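You operate a simulated robot arm through the tools that you are given. There is no shell and no other tool. Be economical: measure what you need, move in short steps, check, and stop when the job is done.

You are at the controls of a simulated robot arm. One attempt, no reset.

JOB
Open the fridge door, fetch the bottle that says "sage" from the left half of the narrow table and stand it on the bottom fridge shelf and shut the door again. Stack the brown jar that says "No. 26" from the desk top on top of the brown jar that says "No. 57". Put the right pink tube end on the top of the middle steel base. Take the tall pink bottle and put it in the steel pan. Put the green jug in the inside of the sink. Put the purple bottle labelled "mint oil" from the top of the long bench on the shelf under the long bench and the purple bottle labelled "pine" on the green disc. Do these in any order. Set down upright: bottle, green jug, purple bottle.

It is judged by the outcome, as a careful person would: the job done as asked, and still so three seconds after it is handed in. It fails if anything else is knocked over, pushed out of place, dropped, spilled or broken.

ROBOT AND FRAMES
A 7-joint arm with a two-finger gripper on a trunk, on a base that drives. Base frame: it is fixed to the floor where the robot stands at the start and does not move with it; the origin is under the middle of the robot, x ahead of it, y to its left, z up. Units: m, rad, N and s.
With the tool pointing down near the work surface it reaches from about 0.26 to 0.56 m from the robot's upright axis, wherever it stands. Its first joint turns from -2.496 to 2.496 rad. Places, roughly: bottom fridge shelf [5, 0.3, 0.4]; brown jar [3.25, 1.25, 0.75]; fridge door [4.9, 0, 0.8]; green bottle, teal bottle [2, 2, 0.75]; green disc (9x9x1 cm) [2.6, -0.1, 0.8]; green jug [-0.5, -3, 0.25]; inside of the sink [-1.5, 0.2, 0.7]; purple bottle [2.75, -0.25, 0.75]; right pink tube end (3x3x5 cm) [-1.3, -2.8, 0.9]; shelf under the long bench (284x24 cm) [1.94, -0.24, 0.3]; steel pan (25x15x11 cm) [-1.8, -2.5, 0.8]; tall pink bottle [-1.75, -2.75, 0.75]; top of the middle steel base (31x20 cm) [-0.6, -3.22, 0.84]. Payload 2.45 kg.
Tool frame: the origin (TCP) lies between the finger pads and is the grasp point; the fingertips stand 0.026 m ahead of it; z points along the fingers, y is the line along which they close. The gripper opens to 0.096 m. The gripper's body begins 0.069 m behind the TCP.
Orientation is that of the tool frame in the base frame, as [roll, pitch, yaw] about the fixed x, y, z axes, in that order (R = Rz(yaw) Ry(pitch) Rx(roll)). With the fingers straight down and closing along the base's y, the tool's x points along the base's -x, its y along +y and its z along -z.

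CONTROLS
- The arm moves only by the tool arm_command. Its argument "targets" is a list of rows, each a list of 2 entries, a list of its own where there are three numbers: the shift along the base's x, y, z in units of 150 mm (1.0 is 150 mm), then the turn, a rotation vector about the base's x, y, z in units of 45 degrees (1.0 is 45 degrees). In form: [[[tx, ty, tz], [wx, wy, wz]], ...]. A call has 1 to 10 rows; each row is the pose to reach, as a shift and turn from the pose commanded when the call began. "claw" is the finger opening in mm, from 0 to 96, set as the call begins (left out, the last holds). A call with a number of a shift or a turn outside -1 to 1 is refused whole. Each row takes 0.2 s and may step no farther than 0.05 m and 0.15 rad from the row before; otherwise, or with a gripper value out of range, the whole call is refused. A pose out of reach is approached as far as the arm can. The call stops where the force on the tool passes 40 N (or 10 N more than at its start, if that is more) or the arm is blocked; 0.2 s more then pass. Each finger halts on what it meets, pressing with about 29 N; the grip force reading is that of the motor and also rises with nothing between the fingers. The clock runs only during rows and for 0.2 s after the last one: add rows that repeat a pose to give the fingers time. The reply holds the time, the measured pose of the TCP, the force on the tool along the base axes, the opening and the grip force, in the units named above and with some noise, with the torque about the TCP (base axes, N m) and any sound that the robot's microphone picked up.
- Cameras (640 x 400 px; columns grow to the right, rows downward): "scene" is now at [0.0417, 0.1743, 1.5211]; the picture's right is [-0.08, -1.00, 0.00], its down [-0.26, 0.02, -0.97] and it looks along [0.96, -0.08, -0.26] (base axes); focal length 249 px, centre (320, 200). "wrist" rides on the gripper at [0.082, 0.003, -0.098] in the tool frame; the picture's right is [-0.04, 1.00, 0.00], its down [-0.73, -0.03, -0.68] and it looks along [-0.68, -0.03, 0.73] (tool axes); focal length 256 px, centre (320, 200). There is no depth. A picture from a camera that has moved, and an enlarged one, comes with that camera's place and axes in the base frame and with its lens.
- capture(camera): a new picture of that camera. The clock stands still meanwhile.
- slide_trunk(by): slides the trunk up (or, below 0, down) by that many m; the arm and the scene camera ride with it, the base frame stays. It gives what a move gives, with no picture.
- steer(legs): drives the robot by 1 to 6 legs, each [ahead, turn to the left] in m and rad, along the robot's own axes; the way and the turn of a leg run together, so that a leg with both is an arc; at most 1.5 m and 3.142 rad a leg. The arm and the cameras ride along, it lands a little off, and it stops where it bumps. It gives what a move gives.
- pan_tilt(pan, tilt): turns the head with the scene camera to pan (to the left, within 2.705 rad either way) and tilt (down, from -0.506 to 1.204), counted from straight ahead of the robot. It gives what a move gives.
- zoom(camera, box): a new picture of the part [left, top, right, bottom] of that camera's present view, enlarged. The clock stands still meanwhile.
- hand_in(): hands the job in; it is judged then, once.

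Work in short steps. Places have to be worked out from the pictures, the camera data and where the tool is seen: move nearer, look again, correct. Check each grasp and each placing, and mend what went wrong. You have 483 turns and 216 pictures in all, those below and enlarged ones among them. Open the gripper and draw the arm clear of the work before you hand the job in, unless the task says otherwise; then end with one line.

The tools are called after "Request:" by a JSON object that holds its "fn" and its "kwargs". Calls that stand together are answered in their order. arm_command: Moves the arm, as the interface text tells. Its arguments: {"type":"object","properties":{"targets":{"type":"array","items":{"type":"array"}},"claw":{"type":"number"}},"required":["targets"]} The other tools are called the same way: slide_trunk (by) slides the trunk up or down; steer (legs) drives the base; pan_tilt (pan, tilt) turns the head that bears the scene camera; capture (camera) takes a picture; zoom (camera, box) takes an enlarged picture of a part of a camera's view; hand_in () hands the job in.

At the start:

```text
time_s: 0.0
position: [0.5275, -0.0316, 1.2094]
orientation: [-3.141, 0.001, 3.141]
ft_force: [0.6, 0.6, 0.2]
torque: [-0.02, 0.02, 0.02]
opening: 0.096
grip_force: 0.1
trunk travel left (down, up): [-0.521, 0.119]
robot x, y, heading: [-0.0019, -0.0018, -0.003]
head pan, tilt: [-0.082, 0.26]
```

scene: 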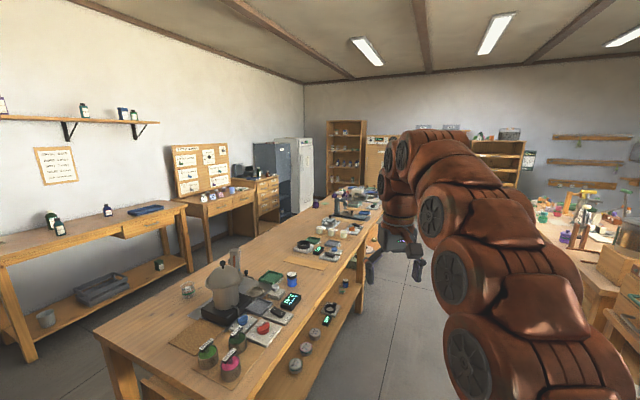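
wrist: 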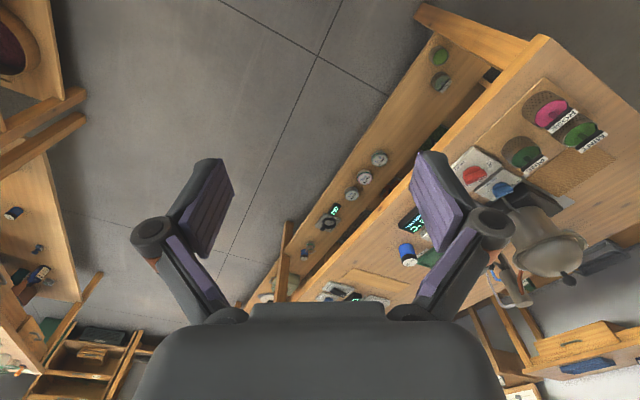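

I'll look around first with the head.

Request:
{"fn": "pan_tilt", "kwargs": {"pan": 0.5, "tilt": 0.35}}

Request:
{"fn": "capture", "kwargs": {"camera": "scene"}}

Request:
{"fn": "pan_tilt", "kwargs": {"pan": 1.6, "tilt": 0.35}}

Request:
{"fn": "capture", "kwargs": {"camera": "scene"}}

Request:
{"fn": "pan_tilt", "kwargs": {"pan": 2.7, "tilt": 0.35}}

Request:
{"fn": "capture", "kwargs": {"camera": "scene"}}

Request:
{"fn": "pan_tilt", "kwargs": {"pan": -2.5, "tilt": 0.35}}

Request:
{"fn": "capture", "kwargs": {"camera": "scene"}}

Request:
{"fn": "pan_tilt", "kwargs": {"pan": -1.5, "tilt": 0.35}}

Request:
{"fn": "capture", "kwargs": {"camera": "scene"}}

```text
time_s: 1.0
position: [0.5274, -0.0309, 1.21]
orientation: [-3.141, -0.001, -3.141]
ft_force: [-0.2, 0.9, 0.8]
torque: [0.02, -0.01, 0.01]
opening: 0.0963
grip_force: 0.0
trunk travel left (down, up): [-0.521, 0.119]
robot x, y, heading: [-0.0, -0.0003, -0.003]
head pan, tilt: [0.499, 0.351]
```

```text
213 pictures are left
camera scene: at [0.0304, 0.2265, 1.5126], right [0.48, -0.88, 0.0], down [-0.3, -0.16, -0.94], along [0.82, 0.45, -0.34], focal length 249 px, centre (320, 200)
```

scene: 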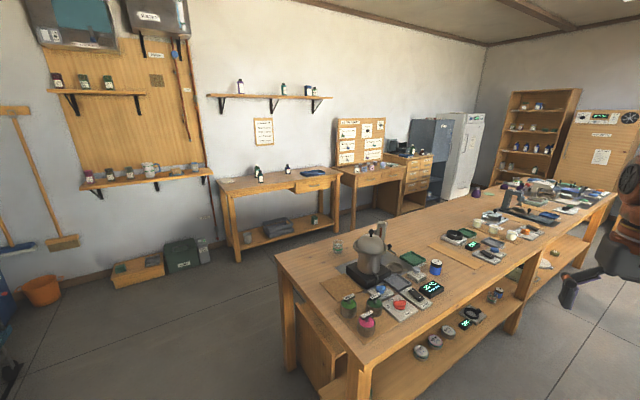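

```text
time_s: 2.3
position: [0.5261, -0.0322, 1.209]
orientation: [-3.141, 0.0, -3.142]
ft_force: [0.6, -0.7, 0.8]
torque: [0.02, 0.0, -0.04]
opening: 0.0958
grip_force: 0.1
trunk travel left (down, up): [-0.521, 0.119]
robot x, y, heading: [-0.0002, 0.0009, 0.0]
head pan, tilt: [1.6, 0.351]
```

```text
212 pictures are left
camera scene: at [-0.0541, 0.275, 1.5126], right [1.0, 0.03, 0.0], down [0.01, -0.34, -0.94], along [-0.03, 0.94, -0.34], focal length 249 px, centre (320, 200)
```

scene: 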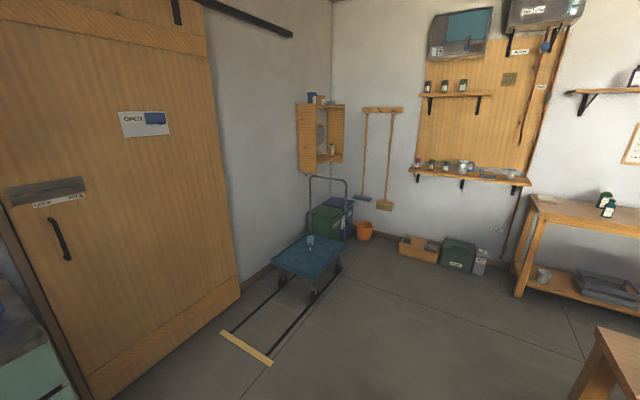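

```text
time_s: 3.6
position: [0.5274, -0.0324, 1.2083]
orientation: [3.141, 0.0, -3.14]
ft_force: [-0.5, -0.8, -0.7]
torque: [-0.04, 0.01, -0.04]
opening: 0.0961
grip_force: 0.0
trunk travel left (down, up): [-0.521, 0.119]
robot x, y, heading: [-0.0006, -0.0004, -0.002]
head pan, tilt: [2.7, 0.351]
```

```text
211 pictures are left
camera scene: at [-0.1355, 0.2218, 1.5126], right [0.43, 0.9, 0.0], down [0.31, -0.15, -0.94], along [-0.85, 0.4, -0.34], focal length 249 px, centre (320, 200)
```

scene: 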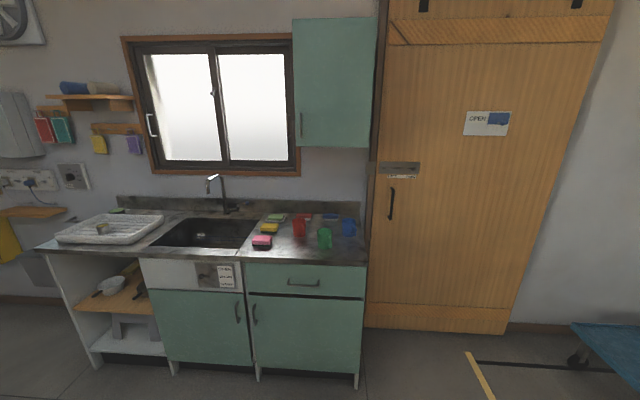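

```text
time_s: 7.7
position: [0.5278, -0.0325, 1.2091]
orientation: [-3.139, 0.0, -3.141]
ft_force: [-0.5, -0.4, -0.3]
torque: [-0.03, 0.02, -0.01]
opening: 0.0963
grip_force: 0.1
trunk travel left (down, up): [-0.521, 0.119]
robot x, y, heading: [0.0007, 0.0015, 0.002]
head pan, tilt: [-2.499, 0.351]
```

```text
210 pictures are left
camera scene: at [-0.1259, 0.1262, 1.5126], right [-0.6, 0.8, 0.0], down [0.28, 0.21, -0.94], along [-0.75, -0.56, -0.34], focal length 249 px, centre (320, 200)
```

scene: 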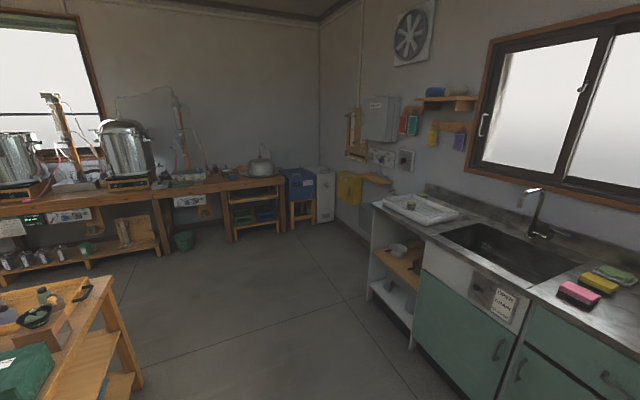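

```text
time_s: 9.0
position: [0.5273, -0.0324, 1.2091]
orientation: [-3.141, 0.0, 3.14]
ft_force: [0.1, -0.8, 0.4]
torque: [-0.04, -0.03, 0.02]
opening: 0.0958
grip_force: 0.0
trunk travel left (down, up): [-0.521, 0.119]
robot x, y, heading: [0.0008, 0.002, 0.002]
head pan, tilt: [-1.499, 0.351]
```

```text
209 pictures are left
camera scene: at [-0.0448, 0.0891, 1.5126], right [-1.0, -0.07, 0.0], down [-0.02, 0.34, -0.94], along [0.07, -0.94, -0.34], focal length 249 px, centre (320, 200)
```

scene: 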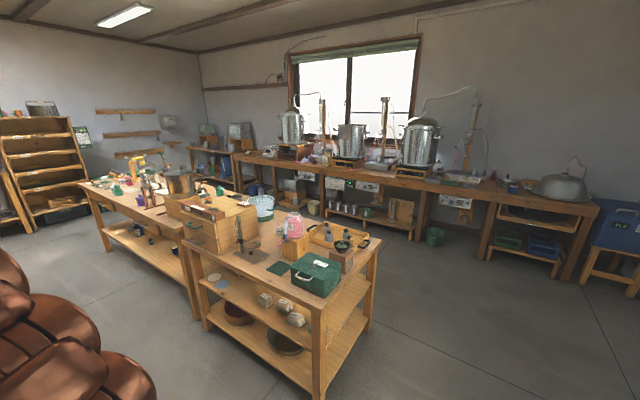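

The room is turned about -0.52 rad relative to my frame; the long bench's left aisle gives access to the narrow table, desk, fridge and probably the purple bottles. I drive around the near end into that aisle.

Request:
{"fn": "pan_tilt", "kwargs": {"pan": 0.3, "tilt": 0.45}}

Request:
{"fn": "steer", "kwargs": {"legs": [[0, 1.33], [1.5, 0], [0, -1.75]]}}

Request:
{"fn": "capture", "kwargs": {"camera": "scene"}}

```text
time_s: 10.8
position: [0.527, -0.0326, 1.2086]
orientation: [3.141, 0.001, -3.141]
ft_force: [-0.5, 1.0, 0.5]
torque: [0.02, -0.02, 0.0]
opening: 0.0959
grip_force: 0.1
trunk travel left (down, up): [-0.521, 0.119]
robot x, y, heading: [-0.0007, 0.0035, 0.001]
head pan, tilt: [0.3, 0.45]
```

```text
time_s: 25.6
position: [0.7837, 1.2731, 1.2087]
orientation: [3.141, 0.001, 2.835]
ft_force: [-0.1, 0.1, -0.2]
torque: [0.02, 0.02, 0.01]
opening: 0.0958
grip_force: 0.0
trunk travel left (down, up): [-0.521, 0.119]
robot x, y, heading: [0.2897, 1.463, -0.306]
head pan, tilt: [0.3, 0.45]
```

```text
208 pictures are left
camera scene: at [0.3882, 1.6515, 1.5033], right [-0.01, -1.0, 0.0], down [-0.44, 0.0, -0.9], along [0.9, -0.01, -0.44], focal length 249 px, centre (320, 200)
```

scene: 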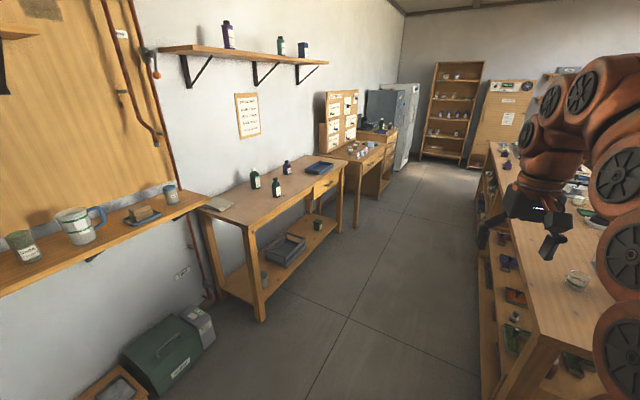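

I can see bottles on the narrow table; I zoom in.

Request:
{"fn": "zoom", "kwargs": {"camera": "scene", "box": [190, 140, 350, 240]}}

Request:
{"fn": "zoom", "kwargs": {"camera": "scene", "box": [310, 60, 550, 210]}}

```text
4.00 times, centred on (270, 190) of scene
camera zoom: at [0.3882, 1.6515, 1.5033], right [-0.01, -1.0, 0.0], down [-0.44, 0.0, -0.9], along [0.9, -0.01, -0.44], focal length 996 px, centre (520, 240)
```

zoom: 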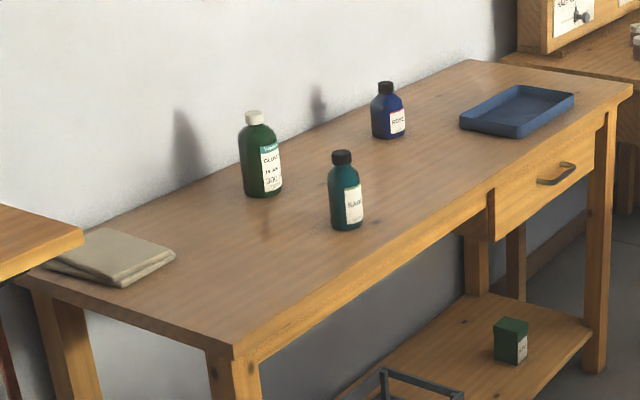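

```text
2.67 times, centred on (430, 135) of scene
camera zoom: at [0.3882, 1.6515, 1.5033], right [-0.01, -1.0, 0.0], down [-0.44, 0.0, -0.9], along [0.9, -0.01, -0.44], focal length 664 px, centre (27, 373)
```

zoom: 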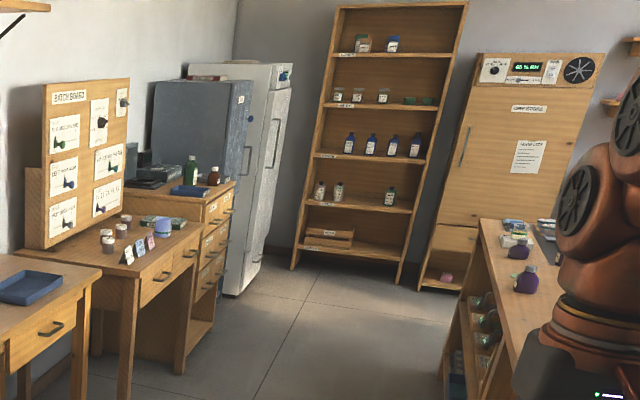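

The teal bottle reads "sage" and sits near (1.99, 1.94), about 11 cm in from the table's front edge. I drive in front of it facing the wall.

Request:
{"fn": "steer", "kwargs": {"legs": [[0, 0.306], [1.43, 0], [0, 1.06]]}}

Request:
{"fn": "pan_tilt", "kwargs": {"pan": 0.0, "tilt": 0.7}}

Request:
{"fn": "capture", "kwargs": {"camera": "scene"}}

Request:
{"fn": "capture", "kwargs": {"camera": "wrist"}}

```text
time_s: 36.4
position: [2.0098, 1.9074, 1.2086]
orientation: [3.141, 0.001, -2.085]
ft_force: [0.1, 1.4, 0.8]
torque: [0.0, 0.02, 0.02]
opening: 0.0959
grip_force: 0.1
trunk travel left (down, up): [-0.521, 0.119]
robot x, y, heading: [1.7231, 1.4643, 1.058]
head pan, tilt: [0.3, 0.45]
```

```text
time_s: 37.2
position: [2.0094, 1.9071, 1.2103]
orientation: [3.141, -0.001, -2.084]
ft_force: [0.4, 0.0, 0.0]
torque: [0.0, -0.01, -0.05]
opening: 0.0962
grip_force: 0.0
trunk travel left (down, up): [-0.521, 0.119]
robot x, y, heading: [1.7266, 1.4626, 1.06]
head pan, tilt: [0.0, 0.7]
```

```text
205 pictures are left
camera scene: at [1.5799, 1.583, 1.4812], right [0.87, -0.49, 0.0], down [-0.32, -0.56, -0.77], along [0.38, 0.67, -0.64], focal length 249 px, centre (320, 200)
```

scene: 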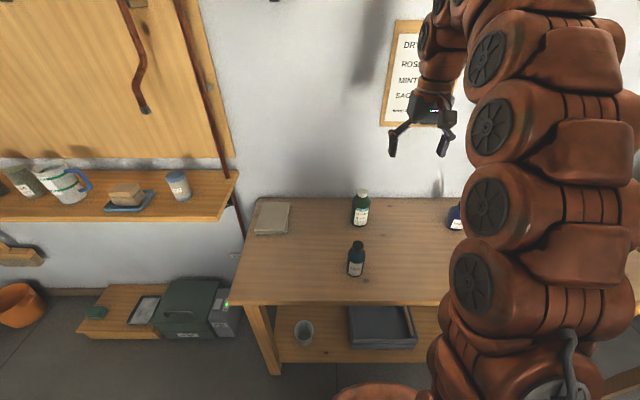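

```text
204 pictures are left
camera wrist: at [1.9671, 1.8363, 1.3093], right [-0.85, 0.53, 0.0], down [0.39, 0.62, 0.68], along [0.36, 0.58, -0.73], focal length 256 px, centre (320, 200)
```

wrist: 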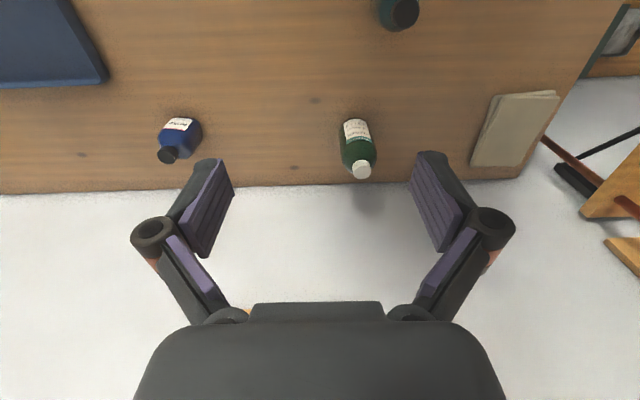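

The bottle must go in a fridge I have to open first, so I go look at the fridge before gripping anything, driving along the aisle and looking at the desk on the way.

Request:
{"fn": "steer", "kwargs": {"legs": [[0, -1.72], [1.42, 0]]}}

Request:
{"fn": "pan_tilt", "kwargs": {"pan": 0.9, "tilt": 0.4}}

Request:
{"fn": "capture", "kwargs": {"camera": "scene"}}

Request:
{"fn": "pan_tilt", "kwargs": {"pan": -0.8, "tilt": 0.6}}

Request:
{"fn": "capture", "kwargs": {"camera": "scene"}}

```text
time_s: 48.4
position: [3.1407, 0.1718, 1.2091]
orientation: [3.141, -0.001, 2.409]
ft_force: [-0.1, 0.5, -0.4]
torque: [0.0, 0.0, -0.02]
opening: 0.0961
grip_force: 0.0
trunk travel left (down, up): [-0.521, 0.119]
robot x, y, heading: [2.7684, 0.5509, -0.732]
head pan, tilt: [0.0, 0.7]
```

```text
time_s: 49.6
position: [3.1411, 0.1715, 1.2102]
orientation: [3.141, 0.0, 2.408]
ft_force: [0.1, -0.2, -0.2]
torque: [0.04, -0.04, -0.01]
opening: 0.0959
grip_force: 0.0
trunk travel left (down, up): [-0.521, 0.119]
robot x, y, heading: [2.7691, 0.5481, -0.728]
head pan, tilt: [0.901, 0.4]
```

```text
203 pictures are left
camera scene: at [2.9442, 0.7326, 1.508], right [0.17, -0.99, 0.0], down [-0.38, -0.07, -0.92], along [0.91, 0.15, -0.39], focal length 249 px, centre (320, 200)
```

scene: 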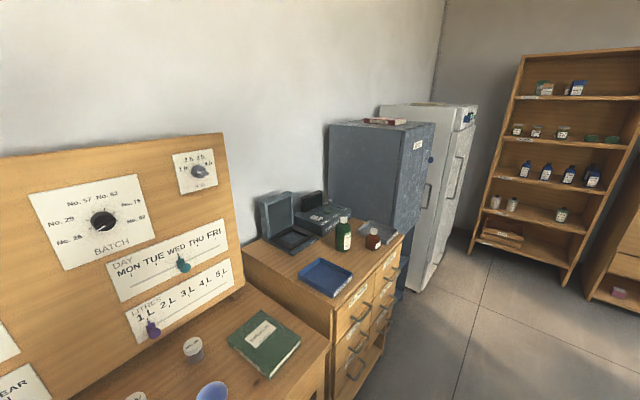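

```text
time_s: 51.3
position: [3.142, 0.173, 1.2098]
orientation: [3.141, 0.0, 2.411]
ft_force: [-0.9, -0.1, -0.2]
torque: [-0.01, -0.03, 0.01]
opening: 0.0961
grip_force: 0.1
trunk travel left (down, up): [-0.521, 0.119]
robot x, y, heading: [2.7668, 0.5459, -0.73]
head pan, tilt: [-0.799, 0.6]
```

```text
202 pictures are left
camera scene: at [2.8565, 0.6287, 1.4898], right [-1.0, -0.04, 0.0], down [-0.02, 0.56, -0.83], along [0.03, -0.82, -0.56], focal length 249 px, centre (320, 200)
```

scene: 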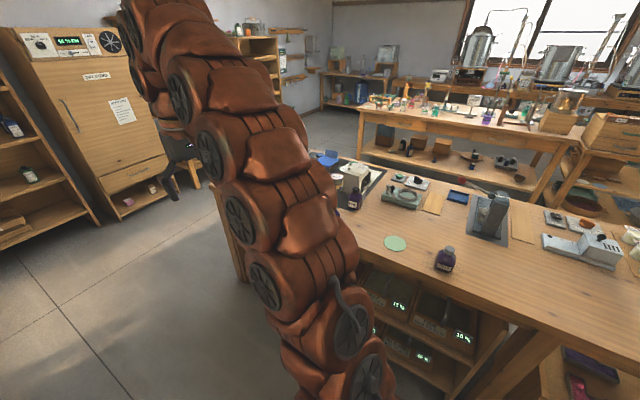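

I zoom on the fridge area and on the purple bottles.

Request:
{"fn": "zoom", "kwargs": {"camera": "scene", "box": [330, 140, 490, 280]}}

Request:
{"fn": "pan_tilt", "kwargs": {"pan": 0.8, "tilt": 0.3}}

Request:
{"fn": "zoom", "kwargs": {"camera": "scene", "box": [290, 100, 490, 290]}}

```text
2.86 times, centred on (410, 210) of scene
camera zoom: at [2.8565, 0.6287, 1.4898], right [-1.0, -0.04, 0.0], down [-0.02, 0.56, -0.83], along [0.03, -0.82, -0.56], focal length 712 px, centre (63, 171)
```

zoom: 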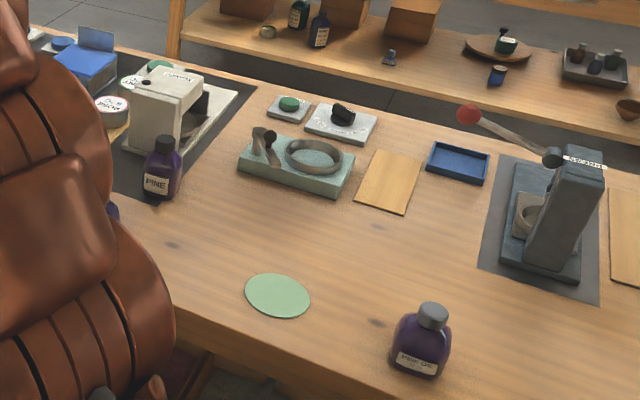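

```text
time_s: 53.0
position: [3.1419, 0.1722, 1.209]
orientation: [3.141, 0.002, 2.409]
ft_force: [-0.2, 0.4, -0.5]
torque: [-0.02, -0.03, 0.0]
opening: 0.0961
grip_force: 0.1
trunk travel left (down, up): [-0.521, 0.119]
robot x, y, heading: [2.7697, 0.5464, -0.729]
head pan, tilt: [0.799, 0.3]
```

```text
2.11 times, centred on (390, 195) of scene
camera zoom: at [2.9461, 0.7233, 1.5173], right [0.07, -1.0, 0.0], down [-0.3, -0.02, -0.96], along [0.95, 0.06, -0.3], focal length 524 px, centre (173, 210)
```

zoom: 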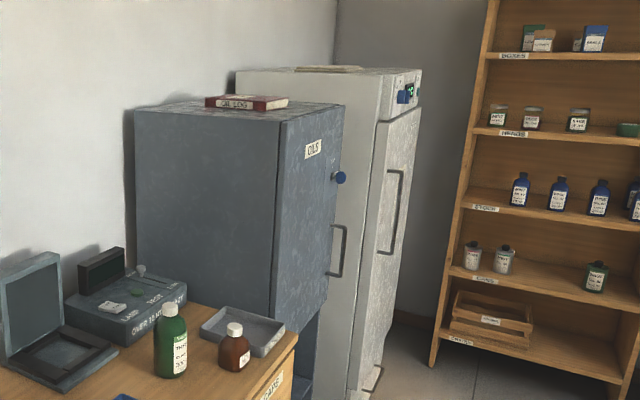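

The purple bottles (PINE and the one by the edge, MINT OIL) and the green disc are right here on the bench's left side. I position facing the bench so that all three are in reach.

Request:
{"fn": "steer", "kwargs": {"legs": [[0, -0.53], [0.354, 0], [0, -0.823]]}}

Request:
{"fn": "pan_tilt", "kwargs": {"pan": -0.1, "tilt": 0.9}}

Request:
{"fn": "capture", "kwargs": {"camera": "scene"}}

Request:
{"fn": "capture", "kwargs": {"camera": "wrist"}}

```text
time_s: 58.9
position: [2.6044, -0.2355, 1.2096]
orientation: [3.141, -0.002, 1.076]
ft_force: [0.0, 0.4, -0.3]
torque: [-0.02, -0.01, 0.01]
opening: 0.0959
grip_force: 0.0
trunk travel left (down, up): [-0.521, 0.119]
robot x, y, heading: [2.8846, 0.2122, -2.066]
head pan, tilt: [0.799, 0.3]
```

```text
time_s: 60.0
position: [2.605, -0.2343, 1.2104]
orientation: [-3.141, 0.0, 1.077]
ft_force: [-0.4, 0.8, -1.2]
torque: [0.0, 0.01, -0.01]
opening: 0.096
grip_force: 0.1
trunk travel left (down, up): [-0.521, 0.119]
robot x, y, heading: [2.8844, 0.2147, -2.066]
head pan, tilt: [-0.099, 0.901]
```

```text
199 pictures are left
camera scene: at [3.0228, 0.1103, 1.4651], right [-0.83, 0.56, 0.0], down [0.44, 0.65, -0.62], along [-0.35, -0.52, -0.78], focal length 249 px, centre (320, 200)
```

scene: 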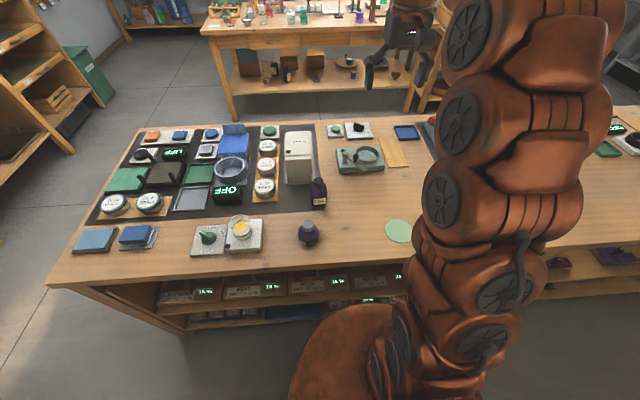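

```text
198 pictures are left
camera wrist: at [2.6473, -0.1651, 1.3093], right [0.86, -0.51, 0.0], down [-0.37, -0.63, 0.68], along [-0.35, -0.59, -0.73], focal length 256 px, centre (320, 200)
```

wrist: 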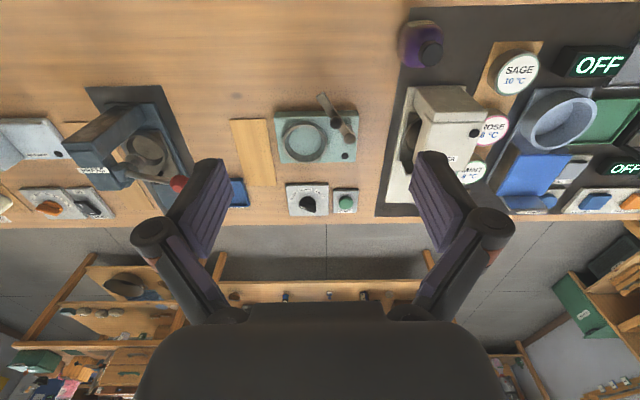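

There's a third purple bottle left of the disc; I zoom to read.

Request:
{"fn": "zoom", "kwargs": {"camera": "scene", "box": [270, 160, 430, 260]}}

Request:
{"fn": "pan_tilt", "kwargs": {"pan": -1.0, "tilt": 0.9}}

Request:
{"fn": "capture", "kwargs": {"camera": "scene"}}

```text
4.00 times, centred on (350, 210) of scene
camera zoom: at [3.0228, 0.1103, 1.4651], right [-0.83, 0.56, 0.0], down [0.44, 0.65, -0.62], along [-0.35, -0.52, -0.78], focal length 996 px, centre (200, 160)
```

zoom: 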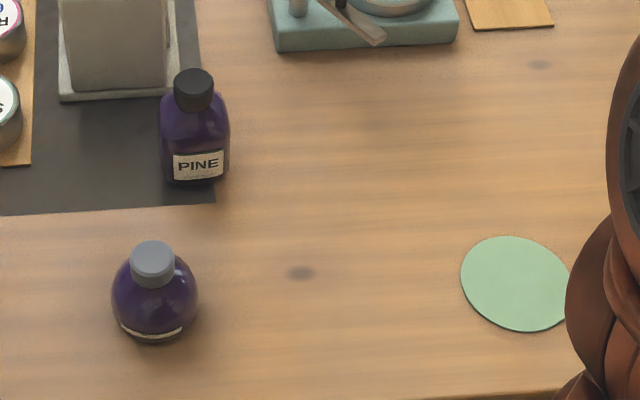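

```text
time_s: 61.2
position: [2.6049, -0.2345, 1.2094]
orientation: [3.141, 0.0, 1.076]
ft_force: [-0.2, 0.2, 0.3]
torque: [0.01, 0.02, 0.01]
opening: 0.0963
grip_force: 0.1
trunk travel left (down, up): [-0.521, 0.119]
robot x, y, heading: [2.8835, 0.213, -2.063]
head pan, tilt: [-1.0, 0.901]
```

```text
196 pictures are left
camera scene: at [2.9896, 0.167, 1.465], right [-0.08, 1.0, 0.0], down [0.78, 0.06, -0.62], along [-0.62, -0.05, -0.78], focal length 249 px, centre (320, 200)
```

scene: 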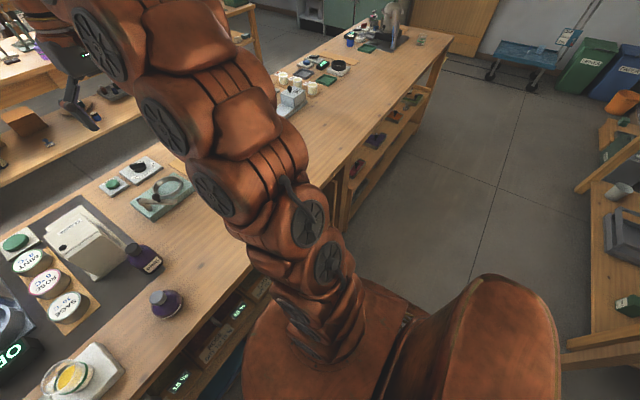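

I zoom on the bulbous bottle's label from here and look from the other pan for the one hidden by the arm.

Request:
{"fn": "zoom", "kwargs": {"camera": "scene", "box": [100, 220, 220, 340]}}

Request:
{"fn": "slide_trunk", "kwargs": {"by": -0.25}}

Request:
{"fn": "zoom", "kwargs": {"camera": "scene", "box": [40, 100, 360, 300]}}

```text
3.33 times, centred on (160, 280) of scene
camera zoom: at [2.9896, 0.167, 1.465], right [-0.08, 1.0, 0.0], down [0.78, 0.06, -0.62], along [-0.62, -0.05, -0.78], focal length 830 px, centre (853, -67)
```

zoom: 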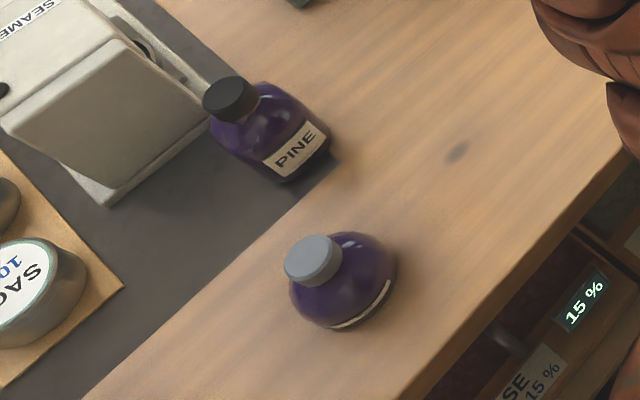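

```text
time_s: 63.8
position: [2.6049, -0.2346, 0.96]
orientation: [3.141, -0.002, 1.077]
ft_force: [0.7, -0.8, -0.5]
torque: [-0.02, 0.0, -0.02]
opening: 0.0957
grip_force: 0.0
trunk travel left (down, up): [-0.271, 0.369]
robot x, y, heading: [2.8795, 0.2138, -2.065]
head pan, tilt: [-1.0, 0.901]
```

```text
2.00 times, centred on (200, 200) of scene
camera zoom: at [2.9896, 0.1671, 1.2151], right [-0.08, 1.0, 0.0], down [0.78, 0.06, -0.62], along [-0.62, -0.05, -0.78], focal length 498 px, centre (560, 200)
```

zoom: 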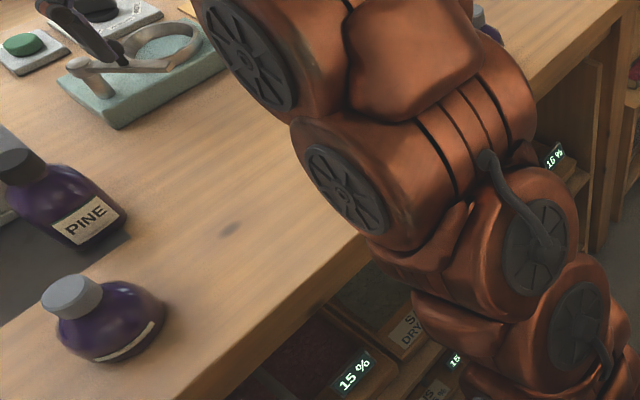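

I look at bulb 3 from the lower head position.

Request:
{"fn": "pan_tilt", "kwargs": {"pan": -0.1, "tilt": 0.8}}

Request:
{"fn": "zoom", "kwargs": {"camera": "scene", "box": [250, 150, 410, 250]}}

```text
time_s: 65.0
position: [2.6053, -0.2351, 0.9591]
orientation: [3.14, -0.001, 1.079]
ft_force: [0.2, -0.3, -0.2]
torque: [0.0, -0.02, 0.0]
opening: 0.096
grip_force: 0.0
trunk travel left (down, up): [-0.271, 0.369]
robot x, y, heading: [2.8836, 0.2148, -2.063]
head pan, tilt: [-0.099, 0.799]
```

```text
4.00 times, centred on (330, 200) of scene
camera zoom: at [3.0198, 0.1061, 1.2229], right [-0.83, 0.56, 0.0], down [0.4, 0.59, -0.7], along [-0.39, -0.58, -0.72], focal length 996 px, centre (280, 200)
```

zoom: 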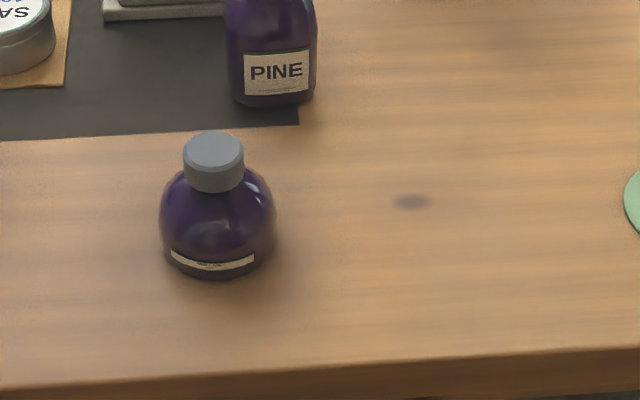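

PINE stands at about (2.73, -0.333), its cap top near z 0.905. I raise a little, drive closer and turn toward it so that the gripper is above it.

Request:
{"fn": "slide_trunk", "kwargs": {"by": 0.06}}

Request:
{"fn": "steer", "kwargs": {"legs": [[0.05, 0], [0, 0.24]]}}

Request:
{"fn": "capture", "kwargs": {"camera": "wrist"}}

```text
time_s: 66.0
position: [2.6047, -0.236, 1.0203]
orientation: [-3.141, 0.0, 1.077]
ft_force: [-0.2, 0.1, 0.5]
torque: [0.01, 0.04, -0.02]
opening: 0.0959
grip_force: 0.1
trunk travel left (down, up): [-0.331, 0.309]
robot x, y, heading: [2.8834, 0.211, -2.062]
head pan, tilt: [-0.099, 0.799]
```

```text
time_s: 67.1
position: [2.5834, -0.2743, 1.0188]
orientation: [-3.141, 0.002, 1.077]
ft_force: [0.6, -0.4, 0.7]
torque: [0.03, -0.01, 0.0]
opening: 0.0958
grip_force: 0.0
trunk travel left (down, up): [-0.331, 0.309]
robot x, y, heading: [2.8613, 0.177, -2.066]
head pan, tilt: [-0.099, 0.799]
stopped in leg 1: the robot was blocked; the commanded pose is now the measured one
```

```text
192 pictures are left
camera wrist: at [2.6254, -0.206, 1.119], right [0.86, -0.51, 0.0], down [-0.37, -0.63, 0.68], along [-0.35, -0.59, -0.73], focal length 256 px, centre (320, 200)
```

wrist: 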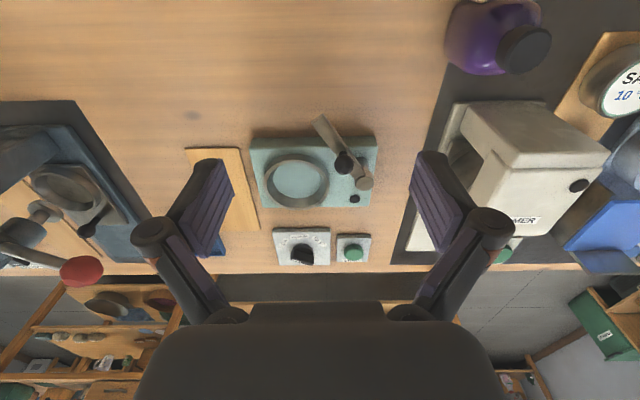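

The base touches the bench when its axis is ~0.28 m from the edge; I back off slightly and do the rest with the arm. PINE's cap seen by the wrist: (2.73, -0.325), confirming.

Request:
{"fn": "steer", "kwargs": {"legs": [[-0.01, 0]]}}

Request:
{"fn": "arm_command", "kwargs": {"targets": [[[0.3, -0.1, 0], [0, 0, 0]], [[0.6, -0.2, 0], [0, 0, 0]], [[0.9, -0.36, 0], [0, 0, 0]], [[0.96, -0.42, 0], [0, 0, 0]]], "claw": 96}}

Request:
{"fn": "capture", "kwargs": {"camera": "wrist"}}

```text
time_s: 67.9
position: [2.5871, -0.2679, 1.018]
orientation: [-3.141, 0.0, 1.077]
ft_force: [-0.2, 0.5, 0.5]
torque: [-0.02, 0.03, 0.0]
opening: 0.0961
grip_force: 0.0
trunk travel left (down, up): [-0.331, 0.309]
robot x, y, heading: [2.8652, 0.1817, -2.065]
head pan, tilt: [-0.099, 0.799]
```

```text
refused: row 3 steps farther than a row can; nothing moved
```

```text
191 pictures are left
camera wrist: at [2.6297, -0.1975, 1.119], right [0.86, -0.51, 0.0], down [-0.37, -0.63, 0.68], along [-0.35, -0.58, -0.73], focal length 256 px, centre (320, 200)
```

wrist: 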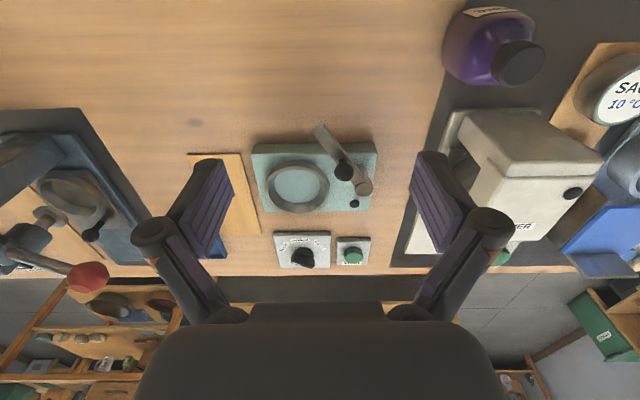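

Delta needed is (0.143, -0.06); I move there in small steps.

Request:
{"fn": "arm_command", "kwargs": {"targets": [[[0.24, -0.1, 0], [0, 0, 0]], [[0.48, -0.2, 0], [0, 0, 0]], [[0.72, -0.3, 0], [0, 0, 0]], [[0.95, -0.4, 0], [0, 0, 0]]], "claw": 96}}

Request:
{"fn": "capture", "kwargs": {"camera": "wrist"}}

```text
time_s: 68.9
position: [2.7314, -0.3267, 1.0193]
orientation: [3.141, 0.002, 1.076]
ft_force: [-1.5, 0.2, 0.0]
torque: [-0.04, -0.07, -0.01]
opening: 0.096
grip_force: 0.1
trunk travel left (down, up): [-0.331, 0.309]
robot x, y, heading: [2.8648, 0.1848, -2.063]
head pan, tilt: [-0.099, 0.799]
```

```text
190 pictures are left
camera wrist: at [2.7729, -0.2569, 1.1185], right [0.86, -0.51, 0.0], down [-0.37, -0.63, 0.68], along [-0.35, -0.59, -0.73], focal length 256 px, centre (320, 200)
```

wrist: 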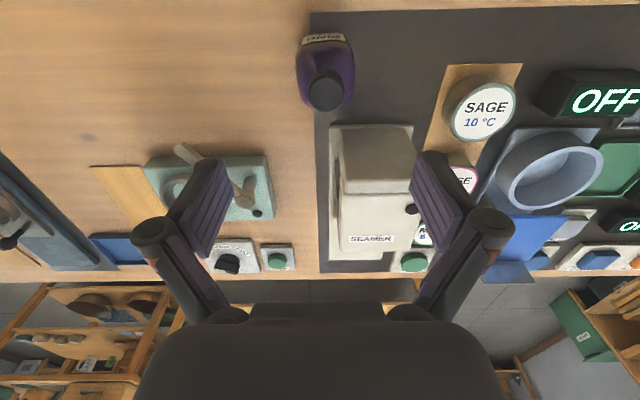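

The cap is centred under the gripper within a few mm. I descend 14 cm, then more.

Request:
{"fn": "arm_command", "kwargs": {"targets": [[[0.03, 0, -0.3], [0, 0, 0]], [[0.03, 0, -0.6], [0, 0, 0]], [[0.03, 0, -0.8], [0, 0, 0]]]}}

Request:
{"fn": "capture", "kwargs": {"camera": "wrist"}}

```text
time_s: 69.7
position: [2.7346, -0.3255, 0.8973]
orientation: [-3.141, -0.002, 1.079]
ft_force: [1.1, 0.4, -0.8]
torque: [0.0, 0.05, 0.01]
opening: 0.0962
grip_force: 0.1
trunk travel left (down, up): [-0.331, 0.309]
robot x, y, heading: [2.8671, 0.1845, -2.063]
head pan, tilt: [-0.099, 0.799]
```

```text
189 pictures are left
camera wrist: at [2.7767, -0.2558, 0.9981], right [0.86, -0.51, 0.0], down [-0.37, -0.63, 0.68], along [-0.35, -0.59, -0.73], focal length 256 px, centre (320, 200)
```

wrist: 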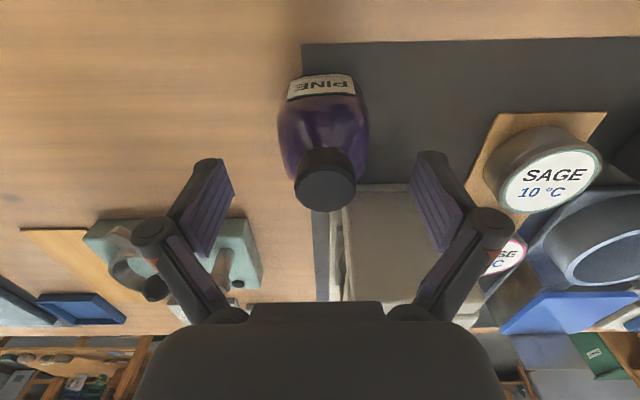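

Well aligned. I go down 5 cm more and close.

Request:
{"fn": "arm_command", "kwargs": {"targets": [[[0, 0, -0.17], [0, 0, 0]], [[0, 0, -0.32], [0, 0, 0]]]}}

Request:
{"fn": "arm_command", "kwargs": {"targets": [[[0, 0, 0], [0, 0, 0]], [[0, 0, 0], [0, 0, 0]], [[0, 0, 0], [0, 0, 0]], [[0, 0, 0], [0, 0, 0]], [[0, 0, 0], [0, 0, 0]]], "claw": 40}}

```text
time_s: 70.3
position: [2.7335, -0.3256, 0.8505]
orientation: [-3.141, 0.0, 1.077]
ft_force: [0.7, 0.3, -1.4]
torque: [-0.01, -0.02, 0.01]
opening: 0.0958
grip_force: 0.0
trunk travel left (down, up): [-0.331, 0.309]
robot x, y, heading: [2.8662, 0.18, -2.065]
head pan, tilt: [-0.099, 0.799]
```

```text
time_s: 71.5
position: [2.734, -0.3269, 0.8509]
orientation: [-3.14, 0.002, 1.077]
ft_force: [0.4, -1.2, 3.8]
torque: [0.03, -0.04, 0.03]
opening: 0.0579
grip_force: 29.1
trunk travel left (down, up): [-0.331, 0.309]
robot x, y, heading: [2.867, 0.1809, -2.061]
head pan, tilt: [-0.099, 0.799]
```

Gripped. Lift 6 cm and move toward the disc.

Request:
{"fn": "arm_command", "kwargs": {"targets": [[[0, 0, 0.2], [0, 0, 0]], [[0, 0, 0.4], [0, 0, 0]], [[-0.15, 0.25, 0.4], [0, 0, 0]], [[-0.3, 0.5, 0.4], [0, 0, 0]], [[-0.45, 0.75, 0.4], [0, 0, 0]], [[-0.6, 0.97, 0.4], [0, 0, 0]]]}}

Request:
{"fn": "capture", "kwargs": {"camera": "wrist"}}

Request:
{"fn": "capture", "kwargs": {"camera": "scene"}}

```text
time_s: 72.9
position: [2.6473, -0.1813, 0.9118]
orientation: [3.142, 0.001, 1.077]
ft_force: [0.1, 0.0, -3.2]
torque: [0.02, -0.01, 0.03]
opening: 0.0577
grip_force: 28.9
trunk travel left (down, up): [-0.331, 0.309]
robot x, y, heading: [2.8653, 0.1823, -2.062]
head pan, tilt: [-0.099, 0.799]
```

```text
188 pictures are left
camera wrist: at [2.6887, -0.1112, 1.0111], right [0.86, -0.51, 0.0], down [-0.37, -0.63, 0.68], along [-0.35, -0.59, -0.73], focal length 256 px, centre (320, 200)
```

wrist: 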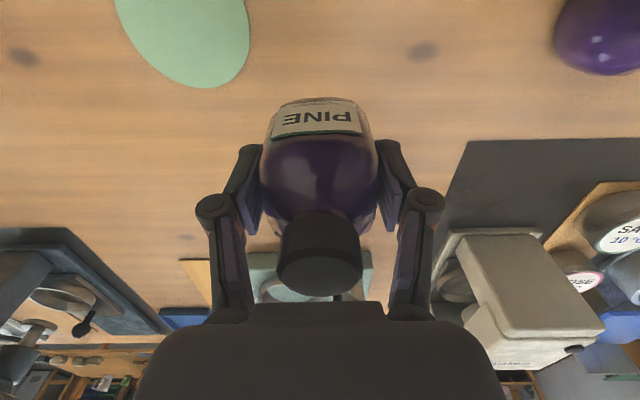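

```text
187 pictures are left
camera scene: at [3.0026, 0.0734, 1.2829], right [-0.83, 0.56, 0.0], down [0.4, 0.59, -0.7], along [-0.39, -0.58, -0.72], focal length 249 px, centre (320, 200)
```

scene: 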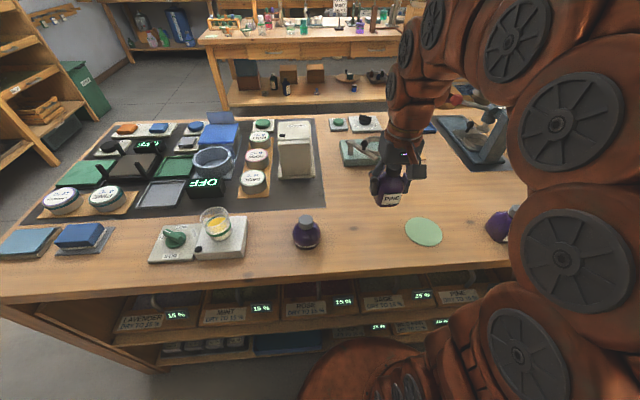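

Disc centre computes to (2.595, -0.092). I move over it.

Request:
{"fn": "arm_command", "kwargs": {"targets": [[[-0.17, 0.28, 0], [0, 0, 0]], [[-0.35, 0.58, 0], [0, 0, 0]], [[-0.35, 0.58, 0], [0, 0, 0]]]}}

Request:
{"fn": "capture", "kwargs": {"camera": "scene"}}

Request:
{"fn": "capture", "kwargs": {"camera": "wrist"}}

```text
refused: row 2 steps farther than a row can; nothing moved
```

```text
186 pictures are left
camera scene: at [3.0026, 0.0734, 1.2829], right [-0.83, 0.56, 0.0], down [0.4, 0.59, -0.7], along [-0.39, -0.58, -0.72], focal length 249 px, centre (320, 200)
```

scene: 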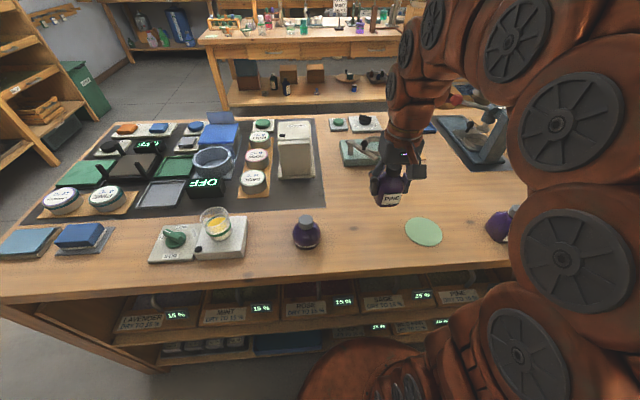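

```text
185 pictures are left
camera wrist: at [2.6887, -0.1112, 1.0111], right [0.86, -0.51, 0.0], down [-0.37, -0.63, 0.68], along [-0.35, -0.59, -0.73], focal length 256 px, centre (320, 200)
```

wrist: 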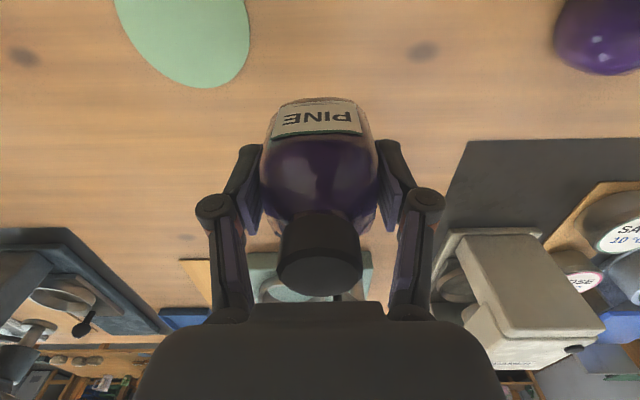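

Step size was slightly too big (0.333 units max); I use smaller steps.

Request:
{"fn": "arm_command", "kwargs": {"targets": [[[-0.12, 0.2, 0], [0, 0, 0]], [[-0.24, 0.4, 0], [0, 0, 0]], [[-0.35, 0.59, 0], [0, 0, 0]], [[-0.35, 0.59, -0.15], [0, 0, 0]]]}}

Request:
{"fn": "zoom", "kwargs": {"camera": "scene", "box": [340, 150, 500, 270]}}

Request:
{"fn": "capture", "kwargs": {"camera": "wrist"}}

```text
time_s: 73.9
position: [2.5902, -0.0952, 0.8891]
orientation: [-3.141, 0.001, 1.077]
ft_force: [0.9, -0.1, -2.1]
torque: [0.01, 0.02, 0.01]
opening: 0.0578
grip_force: 28.6
trunk travel left (down, up): [-0.331, 0.309]
robot x, y, heading: [2.8651, 0.1811, -2.065]
head pan, tilt: [-0.099, 0.799]
```

```text
3.33 times, centred on (420, 210) of scene
camera zoom: at [3.0025, 0.0737, 1.2829], right [-0.83, 0.56, 0.0], down [0.4, 0.59, -0.7], along [-0.39, -0.58, -0.72], focal length 830 px, centre (-13, 167)
```

zoom: 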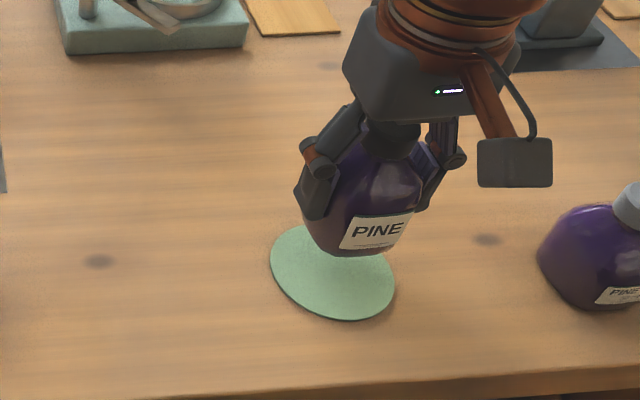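

```text
183 pictures are left
camera wrist: at [2.6329, -0.0254, 0.9889], right [0.86, -0.51, 0.0], down [-0.37, -0.63, 0.68], along [-0.35, -0.58, -0.73], focal length 256 px, centre (320, 200)
```

wrist: 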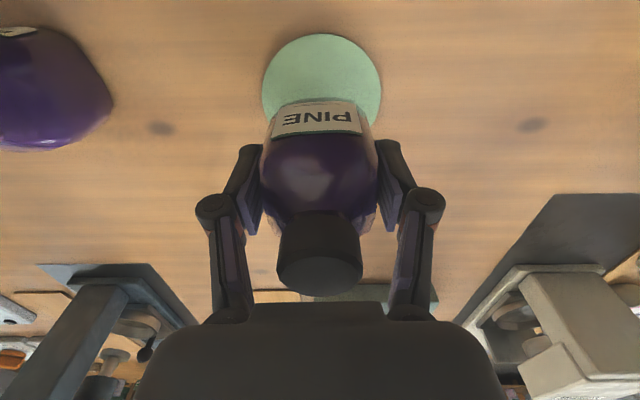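

The disc centre refines to (2.601, -0.083); shift 1 cm, lower to 0.862 and check. Also the right-hand bulb bottle reads "PINE …", so it's a decoy.

Request:
{"fn": "arm_command", "kwargs": {"targets": [[[0.07, 0.08, 0], [0, 0, 0]], [[0.07, 0.08, -0.12], [0, 0, 0]], [[0.07, 0.08, -0.18], [0, 0, 0]]]}}

Request:
{"fn": "zoom", "kwargs": {"camera": "scene", "box": [340, 150, 500, 270]}}

```text
time_s: 74.7
position: [2.6035, -0.0813, 0.8615]
orientation: [-3.141, 0.0, 1.077]
ft_force: [-0.4, -0.1, -2.4]
torque: [0.01, 0.04, 0.04]
opening: 0.0575
grip_force: 29.0
trunk travel left (down, up): [-0.331, 0.309]
robot x, y, heading: [2.8652, 0.183, -2.065]
head pan, tilt: [-0.099, 0.799]
```

```text
3.33 times, centred on (420, 210) of scene
camera zoom: at [3.0024, 0.0737, 1.2829], right [-0.83, 0.56, 0.0], down [0.4, 0.59, -0.7], along [-0.39, -0.58, -0.72], focal length 830 px, centre (-13, 167)
```

zoom: 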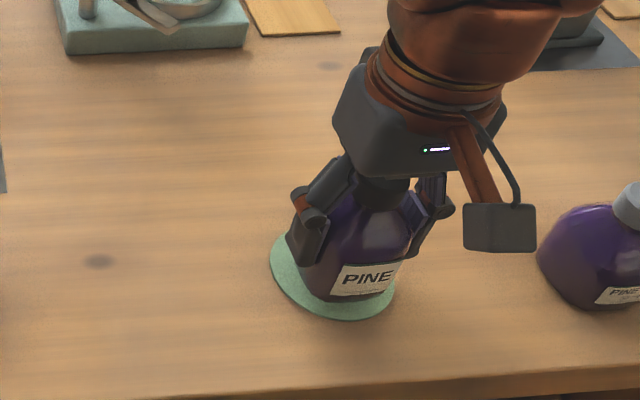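

Nearly over the disc. I lower in small steps until contact.

Request:
{"fn": "arm_command", "kwargs": {"targets": [[[0, 0, -0.013], [0, 0, 0]], [[0, 0, -0.026], [0, 0, 0]]]}}

```text
time_s: 75.3
position: [2.6024, -0.082, 0.8581]
orientation: [-3.141, 0.002, 1.076]
ft_force: [-0.5, 0.3, -2.7]
torque: [-0.04, 0.0, 0.01]
opening: 0.0576
grip_force: 29.0
trunk travel left (down, up): [-0.331, 0.309]
robot x, y, heading: [2.8643, 0.1824, -2.065]
head pan, tilt: [-0.099, 0.799]
```

No contact yet; continue in 2 mm steps.

Request:
{"fn": "arm_command", "kwargs": {"targets": [[[0, 0, -0.013], [0, 0, 0]], [[0, 0, -0.026], [0, 0, 0]]]}}

Request:
{"fn": "arm_command", "kwargs": {"targets": [[[0, 0, -0.007], [0, 0, 0]], [[0, 0, -0.013], [0, 0, 0]]]}}

```text
time_s: 75.9
position: [2.6032, -0.0816, 0.8535]
orientation: [-3.14, 0.001, 1.076]
ft_force: [0.4, -0.6, -3.1]
torque: [0.0, 0.01, 0.01]
opening: 0.0574
grip_force: 29.1
trunk travel left (down, up): [-0.331, 0.309]
robot x, y, heading: [2.8655, 0.1836, -2.064]
head pan, tilt: [-0.099, 0.799]
```

```text
time_s: 76.5
position: [2.603, -0.082, 0.8515]
orientation: [3.141, 0.0, 1.078]
ft_force: [0.3, -0.9, -1.9]
torque: [-0.05, 0.0, 0.02]
opening: 0.0575
grip_force: 28.5
trunk travel left (down, up): [-0.331, 0.309]
robot x, y, heading: [2.8668, 0.1854, -2.063]
head pan, tilt: [-0.099, 0.799]
```

Request:
{"fn": "arm_command", "kwargs": {"targets": [[[0, 0, -0.013], [0, 0, 0]], [[0, 0, -0.013], [0, 0, 0]]]}}

Request:
{"fn": "zoom", "kwargs": {"camera": "scene", "box": [360, 170, 480, 260]}}

```text
time_s: 77.1
position: [2.604, -0.0799, 0.8513]
orientation: [3.141, 0.002, 1.077]
ft_force: [-0.1, -1.4, 13.9]
torque: [-0.03, 0.06, -0.01]
opening: 0.0577
grip_force: 29.3
trunk travel left (down, up): [-0.331, 0.309]
robot x, y, heading: [2.8636, 0.1788, -2.06]
head pan, tilt: [-0.099, 0.799]
```

```text
4.44 times, centred on (420, 215) of scene
camera zoom: at [3.0027, 0.0739, 1.2831], right [-0.83, 0.56, 0.0], down [0.4, 0.59, -0.7], along [-0.39, -0.58, -0.72], focal length 1107 px, centre (-124, 133)
```

zoom: 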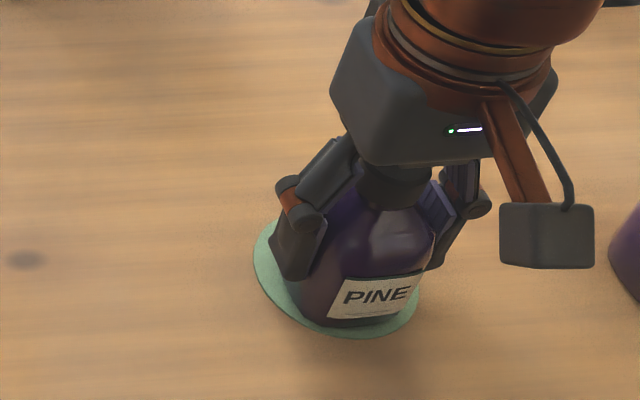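

Touching. The bottle is ~8 mm right of the disc centre; I lift, nudge, re-lower, and then release.

Request:
{"fn": "arm_command", "kwargs": {"targets": [[[0, 0, 0.04], [0, 0, 0]], [[0.045, -0.03, 0.04], [0, 0, 0]], [[0.045, -0.03, 0.012], [0, 0, 0]], [[0.045, -0.03, 0.0], [0, 0, 0]]]}}

Request:
{"fn": "arm_command", "kwargs": {"targets": [[[0, 0, 0], [0, 0, 0]], [[0, 0, 0], [0, 0, 0]], [[0, 0, 0], [0, 0, 0]], [[0, 0, 0], [0, 0, 0]]], "claw": 96}}

Request:
{"fn": "arm_command", "kwargs": {"targets": [[[0, 0, 0.3], [0, 0, 0]], [[0, 0, 0.6], [0, 0, 0]], [[0, 0, 0.9], [0, 0, 0]]]}}

Request:
{"fn": "zoom", "kwargs": {"camera": "scene", "box": [260, 150, 500, 300]}}

```text
time_s: 78.1
position: [2.6088, -0.0852, 0.8511]
orientation: [3.141, 0.003, 1.076]
ft_force: [0.4, 0.2, 13.5]
torque: [0.01, 0.05, -0.02]
opening: 0.0578
grip_force: 28.9
trunk travel left (down, up): [-0.331, 0.309]
robot x, y, heading: [2.8662, 0.1804, -2.069]
head pan, tilt: [-0.099, 0.799]
```

```text
time_s: 79.1
position: [2.6099, -0.0852, 0.8497]
orientation: [-3.141, 0.0, 1.077]
ft_force: [0.6, 0.8, 0.3]
torque: [0.04, -0.01, -0.01]
opening: 0.0962
grip_force: 0.0
trunk travel left (down, up): [-0.331, 0.309]
robot x, y, heading: [2.8629, 0.1842, -2.066]
head pan, tilt: [-0.099, 0.799]
```

```text
time_s: 79.9
position: [2.6113, -0.0852, 0.9851]
orientation: [-3.141, 0.0, 1.077]
ft_force: [0.8, 0.0, 0.2]
torque: [-0.02, -0.01, 0.01]
opening: 0.0957
grip_force: 0.2
trunk travel left (down, up): [-0.331, 0.309]
robot x, y, heading: [2.8643, 0.1831, -2.06]
head pan, tilt: [-0.099, 0.799]
```

```text
2.67 times, centred on (380, 225) of scene
camera zoom: at [3.0024, 0.0737, 1.2829], right [-0.83, 0.56, 0.0], down [0.4, 0.59, -0.7], along [-0.39, -0.58, -0.72], focal length 664 px, centre (160, 133)
```

zoom: 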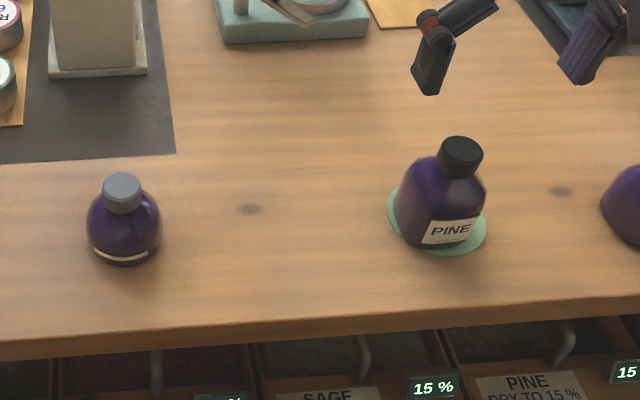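

PINE is on the disc. I zoom hard at the left bulb's label and the right one's.

Request:
{"fn": "zoom", "kwargs": {"camera": "scene", "box": [288, 236, 328, 256]}}

Request:
{"fn": "zoom", "kwargs": {"camera": "scene", "box": [470, 195, 550, 255]}}

```text
16.00 times, centred on (308, 246) of scene
camera zoom: at [3.0024, 0.0737, 1.2829], right [-0.83, 0.56, 0.0], down [0.4, 0.59, -0.7], along [-0.39, -0.58, -0.72], focal length 3985 px, centre (512, -536)
```

zoom: 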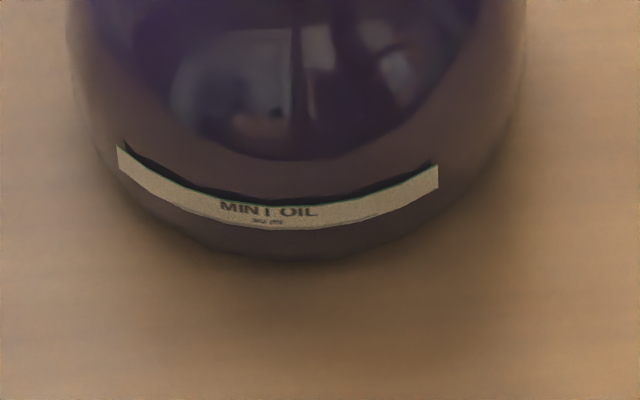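

```text
6.67 times, centred on (510, 225) of scene
camera zoom: at [3.0024, 0.0737, 1.2829], right [-0.83, 0.56, 0.0], down [0.4, 0.59, -0.7], along [-0.39, -0.58, -0.72], focal length 1660 px, centre (-947, 33)
```

zoom: 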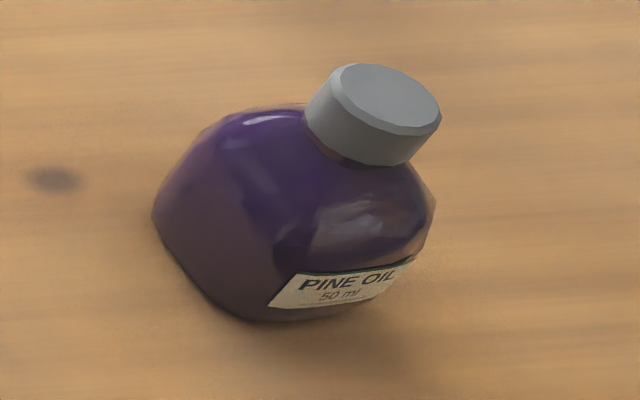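

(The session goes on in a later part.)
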